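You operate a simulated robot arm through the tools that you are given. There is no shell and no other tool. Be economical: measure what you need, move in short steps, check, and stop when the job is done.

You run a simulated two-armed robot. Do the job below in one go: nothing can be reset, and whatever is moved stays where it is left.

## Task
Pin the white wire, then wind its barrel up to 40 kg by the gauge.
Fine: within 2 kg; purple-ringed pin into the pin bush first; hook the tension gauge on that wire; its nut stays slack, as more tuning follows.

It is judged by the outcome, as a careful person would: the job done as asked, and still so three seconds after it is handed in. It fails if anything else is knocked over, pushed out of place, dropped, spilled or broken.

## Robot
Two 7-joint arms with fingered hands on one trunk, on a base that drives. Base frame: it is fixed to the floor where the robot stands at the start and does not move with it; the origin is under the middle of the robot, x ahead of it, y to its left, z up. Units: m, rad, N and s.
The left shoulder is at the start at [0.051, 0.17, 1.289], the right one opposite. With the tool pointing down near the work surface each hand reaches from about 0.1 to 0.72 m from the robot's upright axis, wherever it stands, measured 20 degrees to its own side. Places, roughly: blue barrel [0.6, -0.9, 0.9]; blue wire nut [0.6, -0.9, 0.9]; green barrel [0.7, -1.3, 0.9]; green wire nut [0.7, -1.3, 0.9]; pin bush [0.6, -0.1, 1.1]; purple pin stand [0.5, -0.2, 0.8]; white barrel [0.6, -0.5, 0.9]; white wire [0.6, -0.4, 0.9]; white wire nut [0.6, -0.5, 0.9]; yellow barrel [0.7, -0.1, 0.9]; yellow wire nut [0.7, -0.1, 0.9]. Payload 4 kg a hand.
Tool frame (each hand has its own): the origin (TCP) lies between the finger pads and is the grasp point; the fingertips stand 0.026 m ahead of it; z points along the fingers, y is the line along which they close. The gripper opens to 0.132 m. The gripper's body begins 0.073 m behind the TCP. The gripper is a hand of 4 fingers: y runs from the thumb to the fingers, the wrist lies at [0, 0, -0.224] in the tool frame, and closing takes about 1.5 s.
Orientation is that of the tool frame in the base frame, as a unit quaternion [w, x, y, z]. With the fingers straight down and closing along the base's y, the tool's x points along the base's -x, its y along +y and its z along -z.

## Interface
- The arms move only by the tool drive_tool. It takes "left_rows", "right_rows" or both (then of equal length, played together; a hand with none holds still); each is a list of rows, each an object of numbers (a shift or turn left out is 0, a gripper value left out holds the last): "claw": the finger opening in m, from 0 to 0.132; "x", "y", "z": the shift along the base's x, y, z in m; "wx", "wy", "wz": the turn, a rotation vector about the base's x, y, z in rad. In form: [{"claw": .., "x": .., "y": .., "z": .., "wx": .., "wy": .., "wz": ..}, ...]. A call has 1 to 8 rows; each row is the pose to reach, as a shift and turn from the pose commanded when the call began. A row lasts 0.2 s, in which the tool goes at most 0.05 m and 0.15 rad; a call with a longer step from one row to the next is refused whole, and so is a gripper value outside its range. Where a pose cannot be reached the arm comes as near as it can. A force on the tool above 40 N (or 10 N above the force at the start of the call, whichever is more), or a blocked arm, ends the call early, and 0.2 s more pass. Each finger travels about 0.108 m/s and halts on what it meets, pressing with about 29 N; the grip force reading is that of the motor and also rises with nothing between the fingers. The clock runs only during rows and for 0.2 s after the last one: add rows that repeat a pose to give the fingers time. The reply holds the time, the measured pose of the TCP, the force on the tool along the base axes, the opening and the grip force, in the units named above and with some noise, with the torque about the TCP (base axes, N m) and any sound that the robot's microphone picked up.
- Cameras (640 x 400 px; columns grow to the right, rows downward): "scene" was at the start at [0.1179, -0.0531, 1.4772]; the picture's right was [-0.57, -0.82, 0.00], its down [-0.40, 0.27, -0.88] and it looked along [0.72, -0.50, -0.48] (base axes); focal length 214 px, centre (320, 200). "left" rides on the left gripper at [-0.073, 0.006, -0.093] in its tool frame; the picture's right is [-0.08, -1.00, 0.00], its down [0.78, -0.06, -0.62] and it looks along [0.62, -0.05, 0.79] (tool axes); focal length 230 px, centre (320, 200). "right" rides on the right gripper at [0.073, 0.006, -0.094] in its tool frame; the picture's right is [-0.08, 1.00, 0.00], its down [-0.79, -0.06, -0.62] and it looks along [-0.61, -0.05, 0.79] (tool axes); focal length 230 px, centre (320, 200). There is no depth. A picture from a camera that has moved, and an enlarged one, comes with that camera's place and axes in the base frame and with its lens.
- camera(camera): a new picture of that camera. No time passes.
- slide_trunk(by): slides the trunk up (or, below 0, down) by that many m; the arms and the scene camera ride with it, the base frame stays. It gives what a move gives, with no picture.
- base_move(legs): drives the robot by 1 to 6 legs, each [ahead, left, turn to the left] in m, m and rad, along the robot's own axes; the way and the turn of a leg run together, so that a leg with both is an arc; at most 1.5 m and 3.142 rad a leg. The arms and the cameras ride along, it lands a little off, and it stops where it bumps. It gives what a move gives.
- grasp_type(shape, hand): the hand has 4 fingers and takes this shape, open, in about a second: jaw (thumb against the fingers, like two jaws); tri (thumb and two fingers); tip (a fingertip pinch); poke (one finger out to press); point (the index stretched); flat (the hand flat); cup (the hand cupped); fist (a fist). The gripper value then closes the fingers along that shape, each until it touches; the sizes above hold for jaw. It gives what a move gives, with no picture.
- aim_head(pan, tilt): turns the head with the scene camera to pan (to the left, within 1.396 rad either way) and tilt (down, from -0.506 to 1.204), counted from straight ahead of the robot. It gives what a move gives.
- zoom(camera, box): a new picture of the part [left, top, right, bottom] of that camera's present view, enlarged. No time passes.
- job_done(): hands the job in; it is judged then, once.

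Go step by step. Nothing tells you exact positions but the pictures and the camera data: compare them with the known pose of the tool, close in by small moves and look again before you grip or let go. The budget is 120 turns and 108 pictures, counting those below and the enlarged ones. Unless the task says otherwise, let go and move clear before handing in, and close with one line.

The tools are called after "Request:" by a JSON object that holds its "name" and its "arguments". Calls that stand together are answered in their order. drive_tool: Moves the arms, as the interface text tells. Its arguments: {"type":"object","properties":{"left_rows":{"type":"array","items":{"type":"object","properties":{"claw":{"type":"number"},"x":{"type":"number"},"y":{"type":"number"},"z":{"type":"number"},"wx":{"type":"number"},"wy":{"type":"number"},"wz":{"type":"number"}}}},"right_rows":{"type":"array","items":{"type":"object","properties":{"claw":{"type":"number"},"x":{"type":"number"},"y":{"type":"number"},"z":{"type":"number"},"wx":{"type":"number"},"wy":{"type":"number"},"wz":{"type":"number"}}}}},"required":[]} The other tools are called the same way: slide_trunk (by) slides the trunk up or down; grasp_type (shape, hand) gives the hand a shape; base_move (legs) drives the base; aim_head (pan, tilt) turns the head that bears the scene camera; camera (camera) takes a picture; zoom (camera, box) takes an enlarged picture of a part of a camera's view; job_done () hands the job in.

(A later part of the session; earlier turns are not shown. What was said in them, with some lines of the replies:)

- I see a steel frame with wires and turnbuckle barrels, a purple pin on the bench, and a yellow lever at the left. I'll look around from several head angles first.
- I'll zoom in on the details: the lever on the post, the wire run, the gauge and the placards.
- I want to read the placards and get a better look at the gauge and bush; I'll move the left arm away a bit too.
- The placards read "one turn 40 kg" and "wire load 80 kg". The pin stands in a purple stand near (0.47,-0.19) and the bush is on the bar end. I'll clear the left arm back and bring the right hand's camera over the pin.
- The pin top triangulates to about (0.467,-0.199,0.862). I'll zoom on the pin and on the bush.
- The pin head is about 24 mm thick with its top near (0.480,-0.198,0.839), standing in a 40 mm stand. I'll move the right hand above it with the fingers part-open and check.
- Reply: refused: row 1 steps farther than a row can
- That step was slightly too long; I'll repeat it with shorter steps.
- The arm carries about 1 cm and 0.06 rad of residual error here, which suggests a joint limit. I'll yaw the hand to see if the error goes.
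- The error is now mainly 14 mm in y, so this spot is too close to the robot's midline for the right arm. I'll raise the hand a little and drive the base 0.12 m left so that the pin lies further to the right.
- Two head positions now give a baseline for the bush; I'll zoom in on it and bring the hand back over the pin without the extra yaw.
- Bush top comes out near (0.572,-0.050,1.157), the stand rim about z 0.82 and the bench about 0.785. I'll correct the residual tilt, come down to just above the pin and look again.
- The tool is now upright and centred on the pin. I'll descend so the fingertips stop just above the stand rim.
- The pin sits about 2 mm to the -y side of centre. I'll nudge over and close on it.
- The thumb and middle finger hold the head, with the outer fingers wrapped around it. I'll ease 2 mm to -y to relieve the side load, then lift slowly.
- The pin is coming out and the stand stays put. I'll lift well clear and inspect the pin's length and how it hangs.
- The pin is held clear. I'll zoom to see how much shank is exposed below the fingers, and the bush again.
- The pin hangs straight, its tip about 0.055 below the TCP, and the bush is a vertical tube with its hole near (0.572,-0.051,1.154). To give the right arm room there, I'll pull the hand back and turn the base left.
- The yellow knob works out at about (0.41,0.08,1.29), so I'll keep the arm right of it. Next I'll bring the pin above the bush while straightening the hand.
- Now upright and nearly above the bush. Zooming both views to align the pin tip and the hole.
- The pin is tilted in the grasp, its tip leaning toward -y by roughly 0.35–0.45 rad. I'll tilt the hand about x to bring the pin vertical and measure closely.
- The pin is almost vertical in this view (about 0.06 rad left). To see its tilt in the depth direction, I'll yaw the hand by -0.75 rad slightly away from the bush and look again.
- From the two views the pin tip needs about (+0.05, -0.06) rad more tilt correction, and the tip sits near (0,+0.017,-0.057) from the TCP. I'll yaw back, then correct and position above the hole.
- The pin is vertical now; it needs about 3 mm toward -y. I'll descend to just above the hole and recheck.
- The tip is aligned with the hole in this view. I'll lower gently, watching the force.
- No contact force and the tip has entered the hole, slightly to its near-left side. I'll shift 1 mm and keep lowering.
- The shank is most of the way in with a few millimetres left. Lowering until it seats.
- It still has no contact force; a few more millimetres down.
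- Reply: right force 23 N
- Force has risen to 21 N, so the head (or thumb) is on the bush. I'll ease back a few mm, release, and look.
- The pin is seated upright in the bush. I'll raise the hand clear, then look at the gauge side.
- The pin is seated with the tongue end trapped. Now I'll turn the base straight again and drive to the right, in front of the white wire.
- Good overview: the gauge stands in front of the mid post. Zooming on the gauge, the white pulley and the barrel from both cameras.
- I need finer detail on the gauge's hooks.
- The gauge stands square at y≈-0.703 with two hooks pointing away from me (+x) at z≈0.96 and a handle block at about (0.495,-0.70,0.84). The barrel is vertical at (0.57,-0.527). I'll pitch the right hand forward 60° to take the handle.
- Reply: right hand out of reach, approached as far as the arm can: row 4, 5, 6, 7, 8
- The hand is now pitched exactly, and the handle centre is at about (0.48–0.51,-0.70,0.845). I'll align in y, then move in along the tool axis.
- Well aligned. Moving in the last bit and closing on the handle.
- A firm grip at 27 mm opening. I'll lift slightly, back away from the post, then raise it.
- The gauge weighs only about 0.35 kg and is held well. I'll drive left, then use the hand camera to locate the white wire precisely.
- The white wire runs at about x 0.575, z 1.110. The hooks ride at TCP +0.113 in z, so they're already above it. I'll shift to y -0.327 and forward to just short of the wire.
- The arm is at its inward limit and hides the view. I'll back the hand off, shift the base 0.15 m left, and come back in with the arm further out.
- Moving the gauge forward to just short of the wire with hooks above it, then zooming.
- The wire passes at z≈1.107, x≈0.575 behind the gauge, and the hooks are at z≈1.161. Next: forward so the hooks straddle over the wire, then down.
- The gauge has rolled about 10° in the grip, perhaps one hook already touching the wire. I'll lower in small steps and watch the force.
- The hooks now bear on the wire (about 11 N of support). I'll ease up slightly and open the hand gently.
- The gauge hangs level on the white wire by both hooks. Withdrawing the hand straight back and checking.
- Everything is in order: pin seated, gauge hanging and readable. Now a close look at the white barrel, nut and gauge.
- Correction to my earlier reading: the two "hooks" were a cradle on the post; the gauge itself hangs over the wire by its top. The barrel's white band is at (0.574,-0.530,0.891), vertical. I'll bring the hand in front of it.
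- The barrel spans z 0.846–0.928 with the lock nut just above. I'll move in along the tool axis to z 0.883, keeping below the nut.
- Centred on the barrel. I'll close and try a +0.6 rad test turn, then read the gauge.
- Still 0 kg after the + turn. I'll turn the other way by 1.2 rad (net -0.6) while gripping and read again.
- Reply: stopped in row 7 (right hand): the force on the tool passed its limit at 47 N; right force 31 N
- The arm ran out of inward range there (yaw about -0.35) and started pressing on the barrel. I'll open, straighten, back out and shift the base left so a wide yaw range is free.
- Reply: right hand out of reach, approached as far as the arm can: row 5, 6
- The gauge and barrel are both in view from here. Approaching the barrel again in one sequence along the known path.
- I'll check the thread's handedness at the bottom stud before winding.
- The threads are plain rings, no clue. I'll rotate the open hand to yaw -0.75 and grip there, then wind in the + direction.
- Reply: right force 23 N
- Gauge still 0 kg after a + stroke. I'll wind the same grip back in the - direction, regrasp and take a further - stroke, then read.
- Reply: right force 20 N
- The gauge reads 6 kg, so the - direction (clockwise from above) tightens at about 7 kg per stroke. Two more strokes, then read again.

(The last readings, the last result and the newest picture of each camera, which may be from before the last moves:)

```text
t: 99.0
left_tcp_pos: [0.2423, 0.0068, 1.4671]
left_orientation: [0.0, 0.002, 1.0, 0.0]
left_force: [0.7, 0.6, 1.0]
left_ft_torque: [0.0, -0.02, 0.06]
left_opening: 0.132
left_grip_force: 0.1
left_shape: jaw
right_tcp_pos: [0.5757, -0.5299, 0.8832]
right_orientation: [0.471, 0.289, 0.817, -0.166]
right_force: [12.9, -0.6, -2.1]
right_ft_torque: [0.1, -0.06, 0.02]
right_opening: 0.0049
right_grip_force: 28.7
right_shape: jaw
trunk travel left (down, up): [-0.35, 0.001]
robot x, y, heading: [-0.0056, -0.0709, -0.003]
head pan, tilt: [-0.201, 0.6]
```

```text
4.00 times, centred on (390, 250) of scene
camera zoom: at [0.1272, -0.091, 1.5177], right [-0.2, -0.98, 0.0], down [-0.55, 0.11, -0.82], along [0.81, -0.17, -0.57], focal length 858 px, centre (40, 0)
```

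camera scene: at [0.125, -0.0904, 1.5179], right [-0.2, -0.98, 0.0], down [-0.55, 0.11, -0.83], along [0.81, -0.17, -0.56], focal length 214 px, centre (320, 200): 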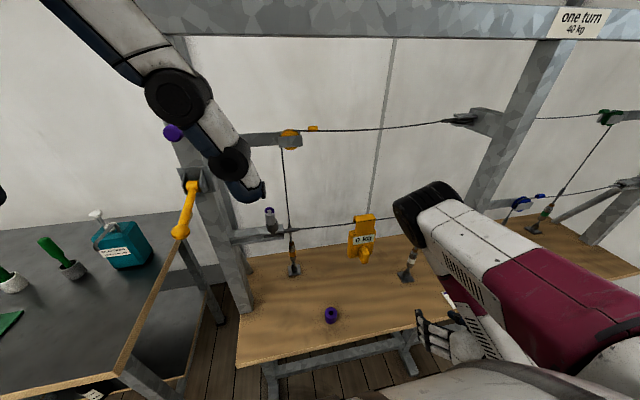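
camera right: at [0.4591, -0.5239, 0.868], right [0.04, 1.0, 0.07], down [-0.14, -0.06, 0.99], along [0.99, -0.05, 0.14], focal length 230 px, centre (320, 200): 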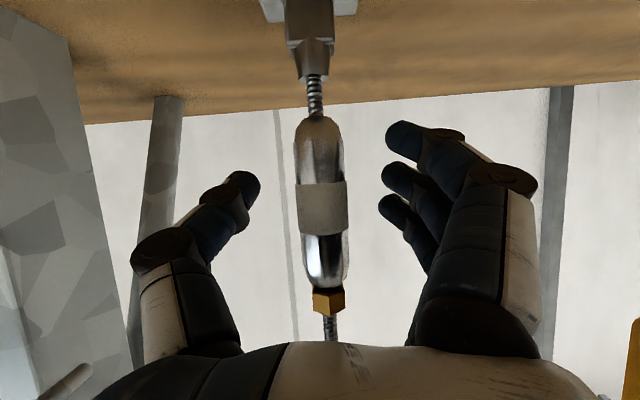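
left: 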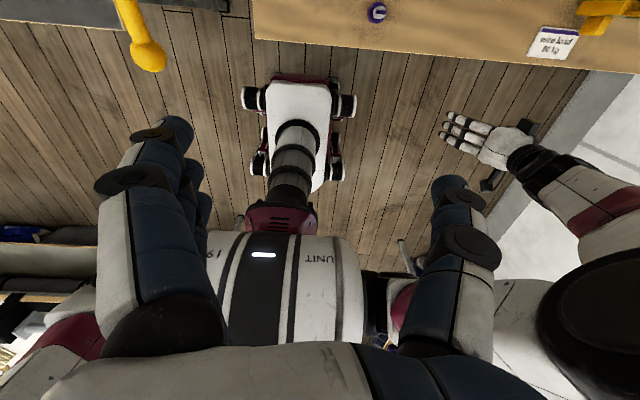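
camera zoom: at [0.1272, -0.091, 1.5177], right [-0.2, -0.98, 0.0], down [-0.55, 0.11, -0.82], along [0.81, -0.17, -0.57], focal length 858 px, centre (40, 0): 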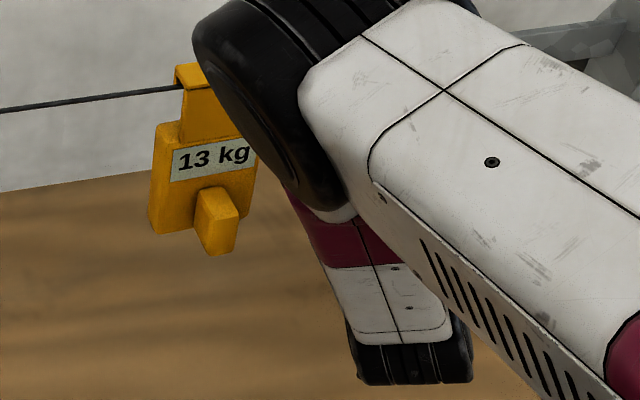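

13 kg: 7 kg per stroke as expected. Two more strokes should give about 27 kg.

Request:
{"name": "drive_tool", "arguments": {"right_rows": [{"claw": 0.03}, {"claw": 0.07}, {"wz": 0.1}, {"wz": 0.25}, {"wz": 0.4}, {"wz": 0.55}, {"wz": 0.7}, {"wz": 0.85}]}}

Request:
{"name": "drive_tool", "arguments": {"right_rows": [{"wz": 0.15}, {"wz": 0.3}, {"wz": 0.35, "claw": 0.05}, {"wz": 0.35, "claw": 0.03}, {"wz": 0.35, "claw": 0.01}, {"wz": 0.35}, {"wz": 0.35}]}}

Request:
{"name": "drive_tool", "arguments": {"right_rows": [{"wz": -0.14}, {"wz": -0.29}, {"wz": -0.44}, {"wz": -0.59}, {"wz": -0.74}, {"wz": -0.89}, {"wz": -1.04}, {"wz": -1.19}]}}

Request:
{"name": "drive_tool", "arguments": {"right_rows": [{"claw": 0.03}, {"claw": 0.07}, {"wz": 0.1}, {"wz": 0.25}, {"wz": 0.4}, {"wz": 0.55}, {"wz": 0.7}, {"wz": 0.85}]}}

Request:
{"name": "drive_tool", "arguments": {"right_rows": [{"wz": 0.15}, {"wz": 0.3}, {"wz": 0.35, "claw": 0.05}, {"wz": 0.35, "claw": 0.03}, {"wz": 0.35, "claw": 0.01}, {"wz": 0.35}, {"wz": 0.35}]}}

Request:
{"name": "zoom", "arguments": {"camera": "scene", "box": [330, 200, 450, 300]}}

```text
t: 100.8
left_tcp_pos: [0.2399, 0.0072, 1.4662]
left_orientation: [0.0, 0.001, 1.0, 0.001]
left_force: [0.0, 0.0, -0.1]
left_ft_torque: [-0.01, 0.01, 0.01]
left_opening: 0.1319
left_grip_force: 0.0
left_shape: jaw
right_tcp_pos: [0.5729, -0.5308, 0.8832]
right_orientation: [0.497, -0.075, 0.863, 0.044]
right_force: [-0.2, 0.3, 0.2]
right_ft_torque: [0.01, 0.05, 0.02]
right_opening: 0.0693
right_grip_force: 0.1
right_shape: jaw
trunk travel left (down, up): [-0.35, 0.001]
robot x, y, heading: [-0.0045, -0.0682, 0.002]
head pan, tilt: [-0.201, 0.6]
```

```text
t: 102.4
left_tcp_pos: [0.241, 0.0077, 1.4653]
left_orientation: [0.0, 0.002, 1.0, 0.001]
left_force: [0.3, -0.1, -0.1]
left_ft_torque: [-0.01, 0.0, 0.03]
left_opening: 0.1318
left_grip_force: 0.1
left_shape: jaw
right_tcp_pos: [0.5748, -0.5297, 0.8842]
right_orientation: [0.483, -0.223, 0.837, 0.13]
right_force: [6.3, 2.4, -2.1]
right_ft_torque: [0.08, 0.08, 0.1]
right_opening: 0.0062
right_grip_force: 29.5
right_shape: jaw
trunk travel left (down, up): [-0.35, 0.001]
robot x, y, heading: [-0.0054, -0.0731, 0.001]
head pan, tilt: [-0.201, 0.6]
```

```text
t: 104.2
left_tcp_pos: [0.2418, 0.0059, 1.4667]
left_orientation: [0.0, 0.002, 1.0, 0.0]
left_force: [0.4, 0.1, 0.0]
left_ft_torque: [0.0, -0.01, 0.0]
left_opening: 0.1319
left_grip_force: 0.0
left_shape: jaw
right_tcp_pos: [0.573, -0.5313, 0.8843]
right_orientation: [0.471, 0.285, 0.818, -0.164]
right_force: [12.0, 0.4, 0.6]
right_ft_torque: [0.12, -0.05, 0.07]
right_opening: 0.005
right_grip_force: 29.9
right_shape: jaw
trunk travel left (down, up): [-0.35, 0.001]
robot x, y, heading: [-0.0082, -0.0654, -0.004]
head pan, tilt: [-0.201, 0.6]
```

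```text
t: 106.0
left_tcp_pos: [0.2395, 0.0063, 1.4669]
left_orientation: [0.001, 0.001, 1.0, 0.0]
left_force: [0.0, 0.2, 0.2]
left_ft_torque: [-0.01, -0.02, -0.01]
left_opening: 0.1319
left_grip_force: 0.1
left_shape: jaw
right_tcp_pos: [0.5731, -0.5314, 0.8841]
right_orientation: [0.497, -0.078, 0.863, 0.046]
right_force: [-0.2, 0.0, -0.8]
right_ft_torque: [0.02, 0.02, 0.02]
right_opening: 0.0695
right_grip_force: 0.0
right_shape: jaw
trunk travel left (down, up): [-0.35, 0.001]
robot x, y, heading: [-0.0019, -0.0705, 0.0]
head pan, tilt: [-0.201, 0.6]
```

```text
t: 107.6
left_tcp_pos: [0.2408, 0.0075, 1.4661]
left_orientation: [0.0, 0.001, 1.0, 0.001]
left_force: [0.2, -0.5, 0.5]
left_ft_torque: [0.0, 0.01, 0.0]
left_opening: 0.1317
left_grip_force: 0.1
left_shape: jaw
right_tcp_pos: [0.5755, -0.5299, 0.8837]
right_orientation: [0.482, -0.228, 0.835, 0.132]
right_force: [6.5, 3.0, -1.9]
right_ft_torque: [0.06, 0.01, -0.02]
right_opening: 0.0066
right_grip_force: 29.0
right_shape: jaw
trunk travel left (down, up): [-0.35, 0.001]
robot x, y, heading: [-0.0008, -0.0713, -0.002]
head pan, tilt: [-0.201, 0.6]
```

```text
4.00 times, centred on (390, 250) of scene
camera zoom: at [0.126, -0.0904, 1.5178], right [-0.2, -0.98, 0.0], down [-0.55, 0.11, -0.82], along [0.81, -0.17, -0.57], focal length 858 px, centre (40, 0)
```

zoom: 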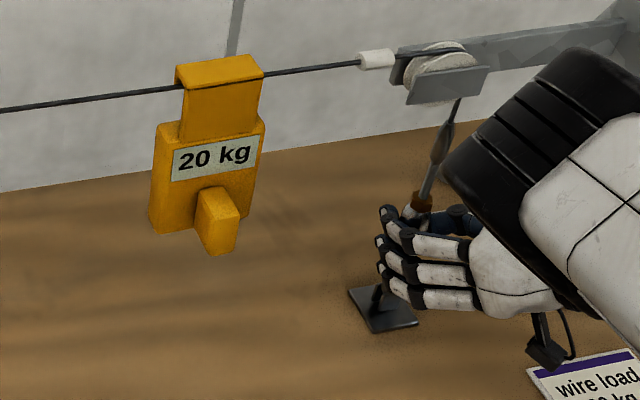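

20 kg, everything steady. Two more full strokes (gripped now) should bring about 34 kg; I'll read at the end of the second.

Request:
{"name": "drive_tool", "arguments": {"right_rows": [{"wz": -0.14}, {"wz": -0.29}, {"wz": -0.44}, {"wz": -0.59}, {"wz": -0.74}, {"wz": -0.89}, {"wz": -1.04}, {"wz": -1.19}]}}

Request:
{"name": "drive_tool", "arguments": {"right_rows": [{"claw": 0.03}, {"claw": 0.07}, {"wz": 0.1}, {"wz": 0.25}, {"wz": 0.4}, {"wz": 0.55}, {"wz": 0.7}, {"wz": 0.85}]}}

Request:
{"name": "drive_tool", "arguments": {"right_rows": [{"wz": 0.15}, {"wz": 0.3}, {"wz": 0.35, "claw": 0.05}, {"wz": 0.35, "claw": 0.03}, {"wz": 0.35, "claw": 0.01}, {"wz": 0.35}, {"wz": 0.35}]}}

Request:
{"name": "drive_tool", "arguments": {"right_rows": [{"wz": -0.14}, {"wz": -0.29}, {"wz": -0.44}, {"wz": -0.59}, {"wz": -0.74}, {"wz": -0.89}, {"wz": -1.04}, {"wz": -1.19}]}}

Request:
{"name": "drive_tool", "arguments": {"right_rows": [{"claw": 0.03}, {"claw": 0.07}, {"wz": 0.1}, {"wz": 0.25}, {"wz": 0.4}, {"wz": 0.55}, {"wz": 0.7}, {"wz": 0.85}]}}

Request:
{"name": "drive_tool", "arguments": {"right_rows": [{"wz": 0.15}, {"wz": 0.3}, {"wz": 0.35, "claw": 0.05}, {"wz": 0.35, "claw": 0.03}, {"wz": 0.35, "claw": 0.01}, {"wz": 0.35}, {"wz": 0.35}]}}

Request:
{"name": "zoom", "arguments": {"camera": "scene", "box": [330, 200, 450, 300]}}

```text
t: 109.4
left_tcp_pos: [0.2426, 0.0072, 1.4656]
left_orientation: [0.001, 0.002, 1.0, 0.001]
left_force: [-0.4, 0.0, -0.3]
left_ft_torque: [0.0, 0.03, -0.01]
left_opening: 0.1316
left_grip_force: 0.1
left_shape: jaw
right_tcp_pos: [0.5742, -0.5315, 0.8834]
right_orientation: [0.473, 0.281, 0.819, -0.162]
right_force: [8.8, 0.5, -0.5]
right_ft_torque: [0.08, -0.08, 0.04]
right_opening: 0.0054
right_grip_force: 29.1
right_shape: jaw
trunk travel left (down, up): [-0.35, 0.001]
robot x, y, heading: [-0.0069, -0.0739, 0.001]
head pan, tilt: [-0.201, 0.6]
```

```text
t: 111.2
left_tcp_pos: [0.2402, 0.0065, 1.4657]
left_orientation: [0.002, 0.001, 1.0, 0.001]
left_force: [0.7, 0.6, -0.8]
left_ft_torque: [0.02, 0.0, 0.01]
left_opening: 0.1319
left_grip_force: 0.0
left_shape: jaw
right_tcp_pos: [0.5737, -0.5311, 0.8843]
right_orientation: [0.497, -0.083, 0.862, 0.049]
right_force: [-0.3, -0.9, -0.2]
right_ft_torque: [0.0, 0.03, -0.01]
right_opening: 0.0694
right_grip_force: 0.2
right_shape: jaw
trunk travel left (down, up): [-0.35, 0.001]
robot x, y, heading: [-0.0062, -0.0689, 0.001]
head pan, tilt: [-0.201, 0.6]
```

```text
t: 112.8
left_tcp_pos: [0.2412, 0.0073, 1.467]
left_orientation: [0.001, 0.001, 1.0, 0.001]
left_force: [0.6, 0.2, -0.8]
left_ft_torque: [-0.04, -0.01, 0.03]
left_opening: 0.1319
left_grip_force: 0.0
left_shape: jaw
right_tcp_pos: [0.5736, -0.5298, 0.8836]
right_orientation: [0.482, -0.231, 0.835, 0.133]
right_force: [4.6, 3.5, -3.1]
right_ft_torque: [0.02, 0.08, 0.04]
right_opening: 0.0058
right_grip_force: 29.1
right_shape: jaw
trunk travel left (down, up): [-0.35, 0.001]
robot x, y, heading: [-0.0007, -0.0715, -0.002]
head pan, tilt: [-0.201, 0.6]
```

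```text
t: 114.6
left_tcp_pos: [0.2424, 0.0064, 1.4651]
left_orientation: [0.0, 0.002, 1.0, 0.0]
left_force: [0.4, 0.0, 0.1]
left_ft_torque: [0.03, 0.03, 0.01]
left_opening: 0.1317
left_grip_force: 0.0
left_shape: jaw
right_tcp_pos: [0.5751, -0.53, 0.8838]
right_orientation: [0.472, 0.277, 0.821, -0.16]
right_force: [9.8, 0.6, -0.8]
right_ft_torque: [0.2, 0.02, 0.03]
right_opening: 0.0047
right_grip_force: 29.4
right_shape: jaw
trunk travel left (down, up): [-0.35, 0.001]
robot x, y, heading: [-0.0023, -0.0702, -0.002]
head pan, tilt: [-0.201, 0.6]
```

```text
t: 116.4
left_tcp_pos: [0.2397, 0.0062, 1.4667]
left_orientation: [0.001, 0.001, 1.0, 0.001]
left_force: [-0.3, -0.1, -0.1]
left_ft_torque: [0.03, 0.01, -0.01]
left_opening: 0.1318
left_grip_force: 0.0
left_shape: jaw
right_tcp_pos: [0.5747, -0.5307, 0.883]
right_orientation: [0.497, -0.087, 0.862, 0.051]
right_force: [-0.3, 0.9, -0.2]
right_ft_torque: [-0.01, -0.04, 0.02]
right_opening: 0.0695
right_grip_force: 0.1
right_shape: jaw
trunk travel left (down, up): [-0.35, 0.001]
robot x, y, heading: [-0.0008, -0.0736, 0.003]
head pan, tilt: [-0.201, 0.6]
```

```text
t: 118.0
left_tcp_pos: [0.2413, 0.0065, 1.4652]
left_orientation: [-0.001, 0.001, 1.0, -0.001]
left_force: [-0.7, -0.5, 0.0]
left_ft_torque: [-0.01, 0.0, 0.02]
left_opening: 0.132
left_grip_force: 0.0
left_shape: jaw
right_tcp_pos: [0.5743, -0.5291, 0.8839]
right_orientation: [0.481, -0.236, 0.833, 0.137]
right_force: [5.6, 3.3, -3.4]
right_ft_torque: [0.03, 0.07, 0.03]
right_opening: 0.0068
right_grip_force: 28.5
right_shape: jaw
trunk travel left (down, up): [-0.35, 0.001]
robot x, y, heading: [-0.0033, -0.0714, 0.002]
head pan, tilt: [-0.201, 0.6]
```

```text
4.00 times, centred on (390, 250) of scene
camera zoom: at [0.126, -0.0905, 1.5178], right [-0.2, -0.98, 0.0], down [-0.55, 0.11, -0.82], along [0.81, -0.17, -0.57], focal length 858 px, centre (40, 0)
```

zoom: 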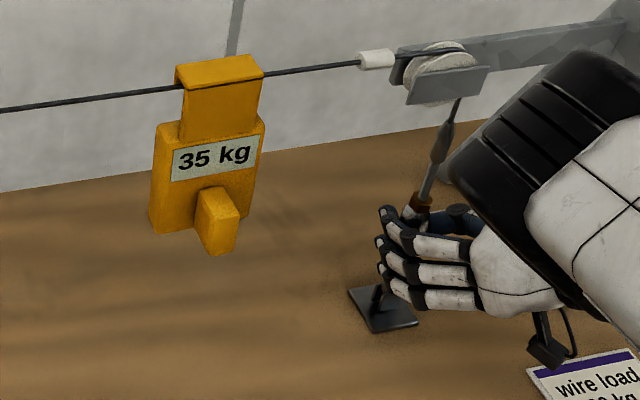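

35 kg. I need 5 kg more, about 0.82 rad of stroke.

Request:
{"name": "drive_tool", "arguments": {"right_rows": [{"wz": -0.14}, {"wz": -0.29}, {"wz": -0.44}, {"wz": -0.59}, {"wz": -0.74}, {"wz": -0.82}, {"wz": -0.82}]}}

Request:
{"name": "zoom", "arguments": {"camera": "scene", "box": [330, 200, 450, 300]}}

```text
t: 119.6
left_tcp_pos: [0.2423, 0.0067, 1.4657]
left_orientation: [0.001, 0.001, 1.0, 0.0]
left_force: [0.2, -0.8, -0.4]
left_ft_torque: [-0.02, 0.03, 0.03]
left_opening: 0.1319
left_grip_force: 0.0
left_shape: jaw
right_tcp_pos: [0.5757, -0.5304, 0.8828]
right_orientation: [0.495, 0.117, 0.859, -0.067]
right_force: [13.5, 0.8, -4.6]
right_ft_torque: [0.12, -0.07, 0.06]
right_opening: 0.0058
right_grip_force: 29.0
right_shape: jaw
trunk travel left (down, up): [-0.35, 0.001]
robot x, y, heading: [-0.0008, -0.0728, -0.006]
head pan, tilt: [-0.201, 0.6]
```

```text
4.00 times, centred on (390, 250) of scene
camera zoom: at [0.127, -0.0908, 1.5177], right [-0.2, -0.98, 0.0], down [-0.55, 0.11, -0.82], along [0.81, -0.17, -0.57], focal length 858 px, centre (40, 0)
```

zoom: 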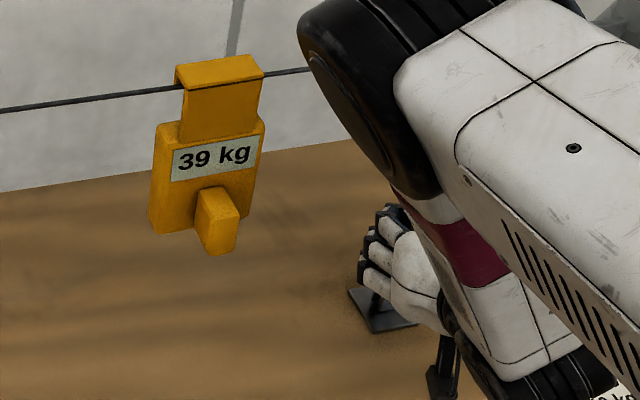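

39 kg; a further 0.13 rad should land on 40. Then I'll release, straighten and read again.

Request:
{"name": "drive_tool", "arguments": {"right_rows": [{"wz": -0.13}, {"wz": -0.13}, {"wz": -0.13}, {"wz": -0.13, "claw": 0.03}, {"wz": -0.13, "claw": 0.07}, {"wz": -0.03}, {"wz": 0.11}, {"wz": 0.22}]}}

Request:
{"name": "zoom", "arguments": {"camera": "scene", "box": [330, 200, 450, 300]}}

```text
t: 121.4
left_tcp_pos: [0.2407, 0.0078, 1.4665]
left_orientation: [0.0, 0.001, 1.0, 0.0]
left_force: [0.4, 0.3, 0.7]
left_ft_torque: [0.03, -0.03, 0.0]
left_opening: 0.1319
left_grip_force: 0.1
left_shape: jaw
right_tcp_pos: [0.5729, -0.5309, 0.8844]
right_orientation: [0.499, 0.021, 0.866, -0.011]
right_force: [0.0, -0.2, 1.2]
right_ft_torque: [0.01, 0.02, 0.04]
right_opening: 0.0694
right_grip_force: 0.0
right_shape: jaw
trunk travel left (down, up): [-0.35, 0.001]
robot x, y, heading: [-0.0035, -0.0693, -0.006]
head pan, tilt: [-0.201, 0.6]
```

```text
4.00 times, centred on (390, 250) of scene
camera zoom: at [0.1251, -0.0912, 1.5179], right [-0.2, -0.98, 0.0], down [-0.55, 0.11, -0.82], along [0.81, -0.17, -0.57], focal length 858 px, centre (40, 0)
```

zoom: 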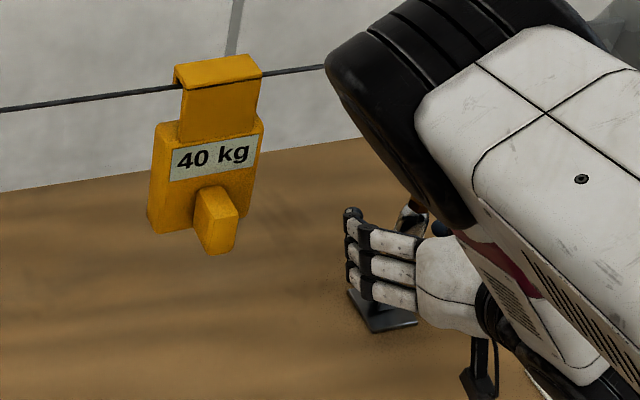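

It holds 40 kg with the hand released. Backing out along the approach line and making final checks of the nut, pin and scene.

Request:
{"name": "drive_tool", "arguments": {"right_rows": [{"x": -0.03, "z": 0.017}, {"x": -0.06, "z": 0.035}, {"x": -0.1, "z": 0.055}, {"x": -0.14, "z": 0.065}, {"x": -0.18, "z": 0.065}, {"x": -0.2, "y": -0.03, "z": 0.065}]}}

Request:
{"name": "camera", "arguments": {"camera": "right"}}

Request:
{"name": "camera", "arguments": {"camera": "scene"}}

Request:
{"name": "zoom", "arguments": {"camera": "scene", "box": [250, 190, 430, 300]}}

```text
t: 122.8
left_tcp_pos: [0.2389, 0.0053, 1.4655]
left_orientation: [0.001, 0.002, 1.0, 0.0]
left_force: [0.0, 0.6, -0.8]
left_ft_torque: [0.0, -0.01, 0.0]
left_opening: 0.1317
left_grip_force: 0.1
left_shape: jaw
right_tcp_pos: [0.3732, -0.5607, 0.9479]
right_orientation: [0.499, 0.021, 0.866, -0.011]
right_force: [0.9, 0.0, 0.3]
right_ft_torque: [-0.01, -0.01, 0.03]
right_opening: 0.0692
right_grip_force: 0.0
right_shape: jaw
trunk travel left (down, up): [-0.35, 0.001]
robot x, y, heading: [-0.003, -0.0705, -0.003]
head pan, tilt: [-0.201, 0.6]
```

```text
18 pictures are left
camera right: at [0.2555, -0.5485, 0.9317], right [0.09, 0.99, 0.07], down [-0.14, -0.06, 0.99], along [0.99, -0.1, 0.14], focal length 230 px, centre (320, 200)
```

right: 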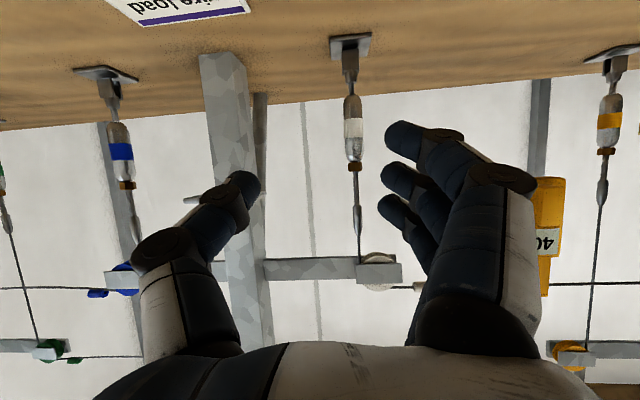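

```text
17 pictures are left
camera scene: at [0.1248, -0.0922, 1.5179], right [-0.2, -0.98, 0.0], down [-0.55, 0.11, -0.83], along [0.81, -0.17, -0.56], focal length 214 px, centre (320, 200)
```

scene: 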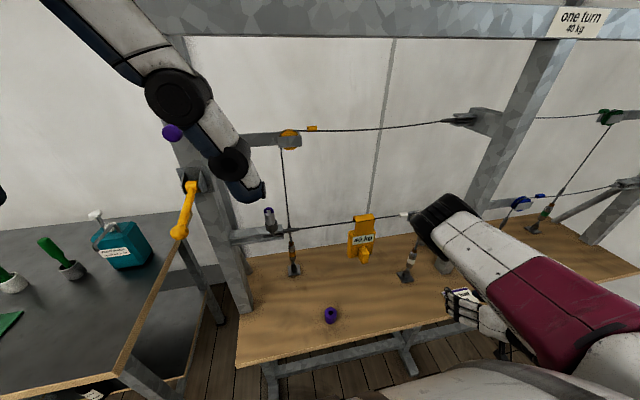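

```text
3.56 times, centred on (340, 245) of scene
camera zoom: at [0.1248, -0.0922, 1.5179], right [-0.2, -0.98, 0.0], down [-0.55, 0.11, -0.83], along [0.81, -0.17, -0.56], focal length 763 px, centre (249, 40)
```

zoom: 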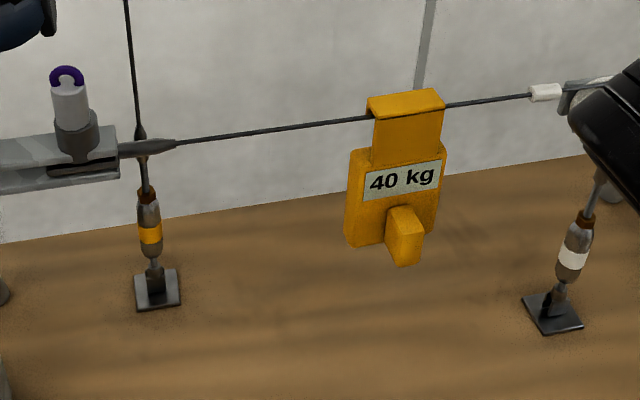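

The gauge holds 40 kg, pin seated, everything else in place. One last check that the nut is still slack.

Request:
{"name": "zoom", "arguments": {"camera": "right", "box": [325, 80, 385, 200]}}

Request:
{"name": "zoom", "arguments": {"camera": "right", "box": [575, 80, 635, 200]}}

```text
3.33 times, centred on (355, 140) of right
camera zoom: at [0.2555, -0.5485, 0.9317], right [0.09, 0.99, 0.07], down [-0.14, -0.06, 0.99], along [0.99, -0.1, 0.14], focal length 767 px, centre (203, 400)
```

zoom: 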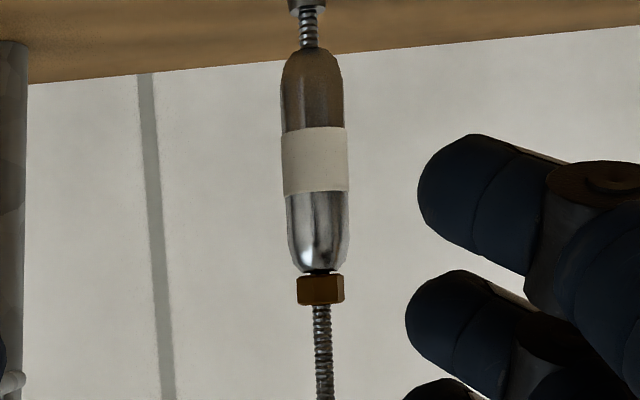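

```text
3.33 times, centred on (605, 140) of right
camera zoom: at [0.2555, -0.5485, 0.9317], right [0.09, 0.99, 0.07], down [-0.14, -0.06, 0.99], along [0.99, -0.1, 0.14], focal length 767 px, centre (-630, 400)
```

zoom: 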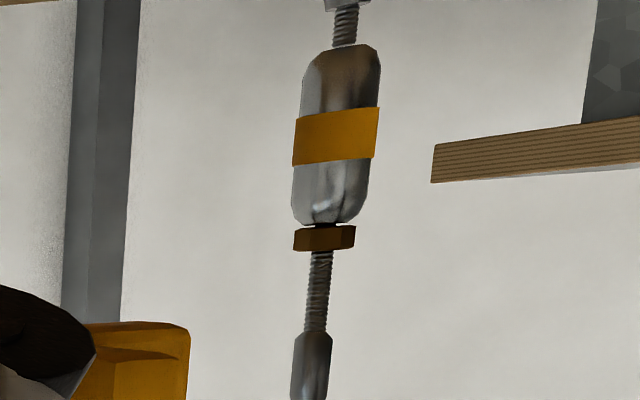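

A small gap remains between nut and barrel, so the nut is still slack. Both hands are clear, and I'm handing in.

Request:
{"name": "job_done", "arguments": {}}

```text
The job is handed in.
```

The purple-ringed pin is in the bush, the gauge is hooked on the white wire and reads 40 kg, and the white nut is still slack.
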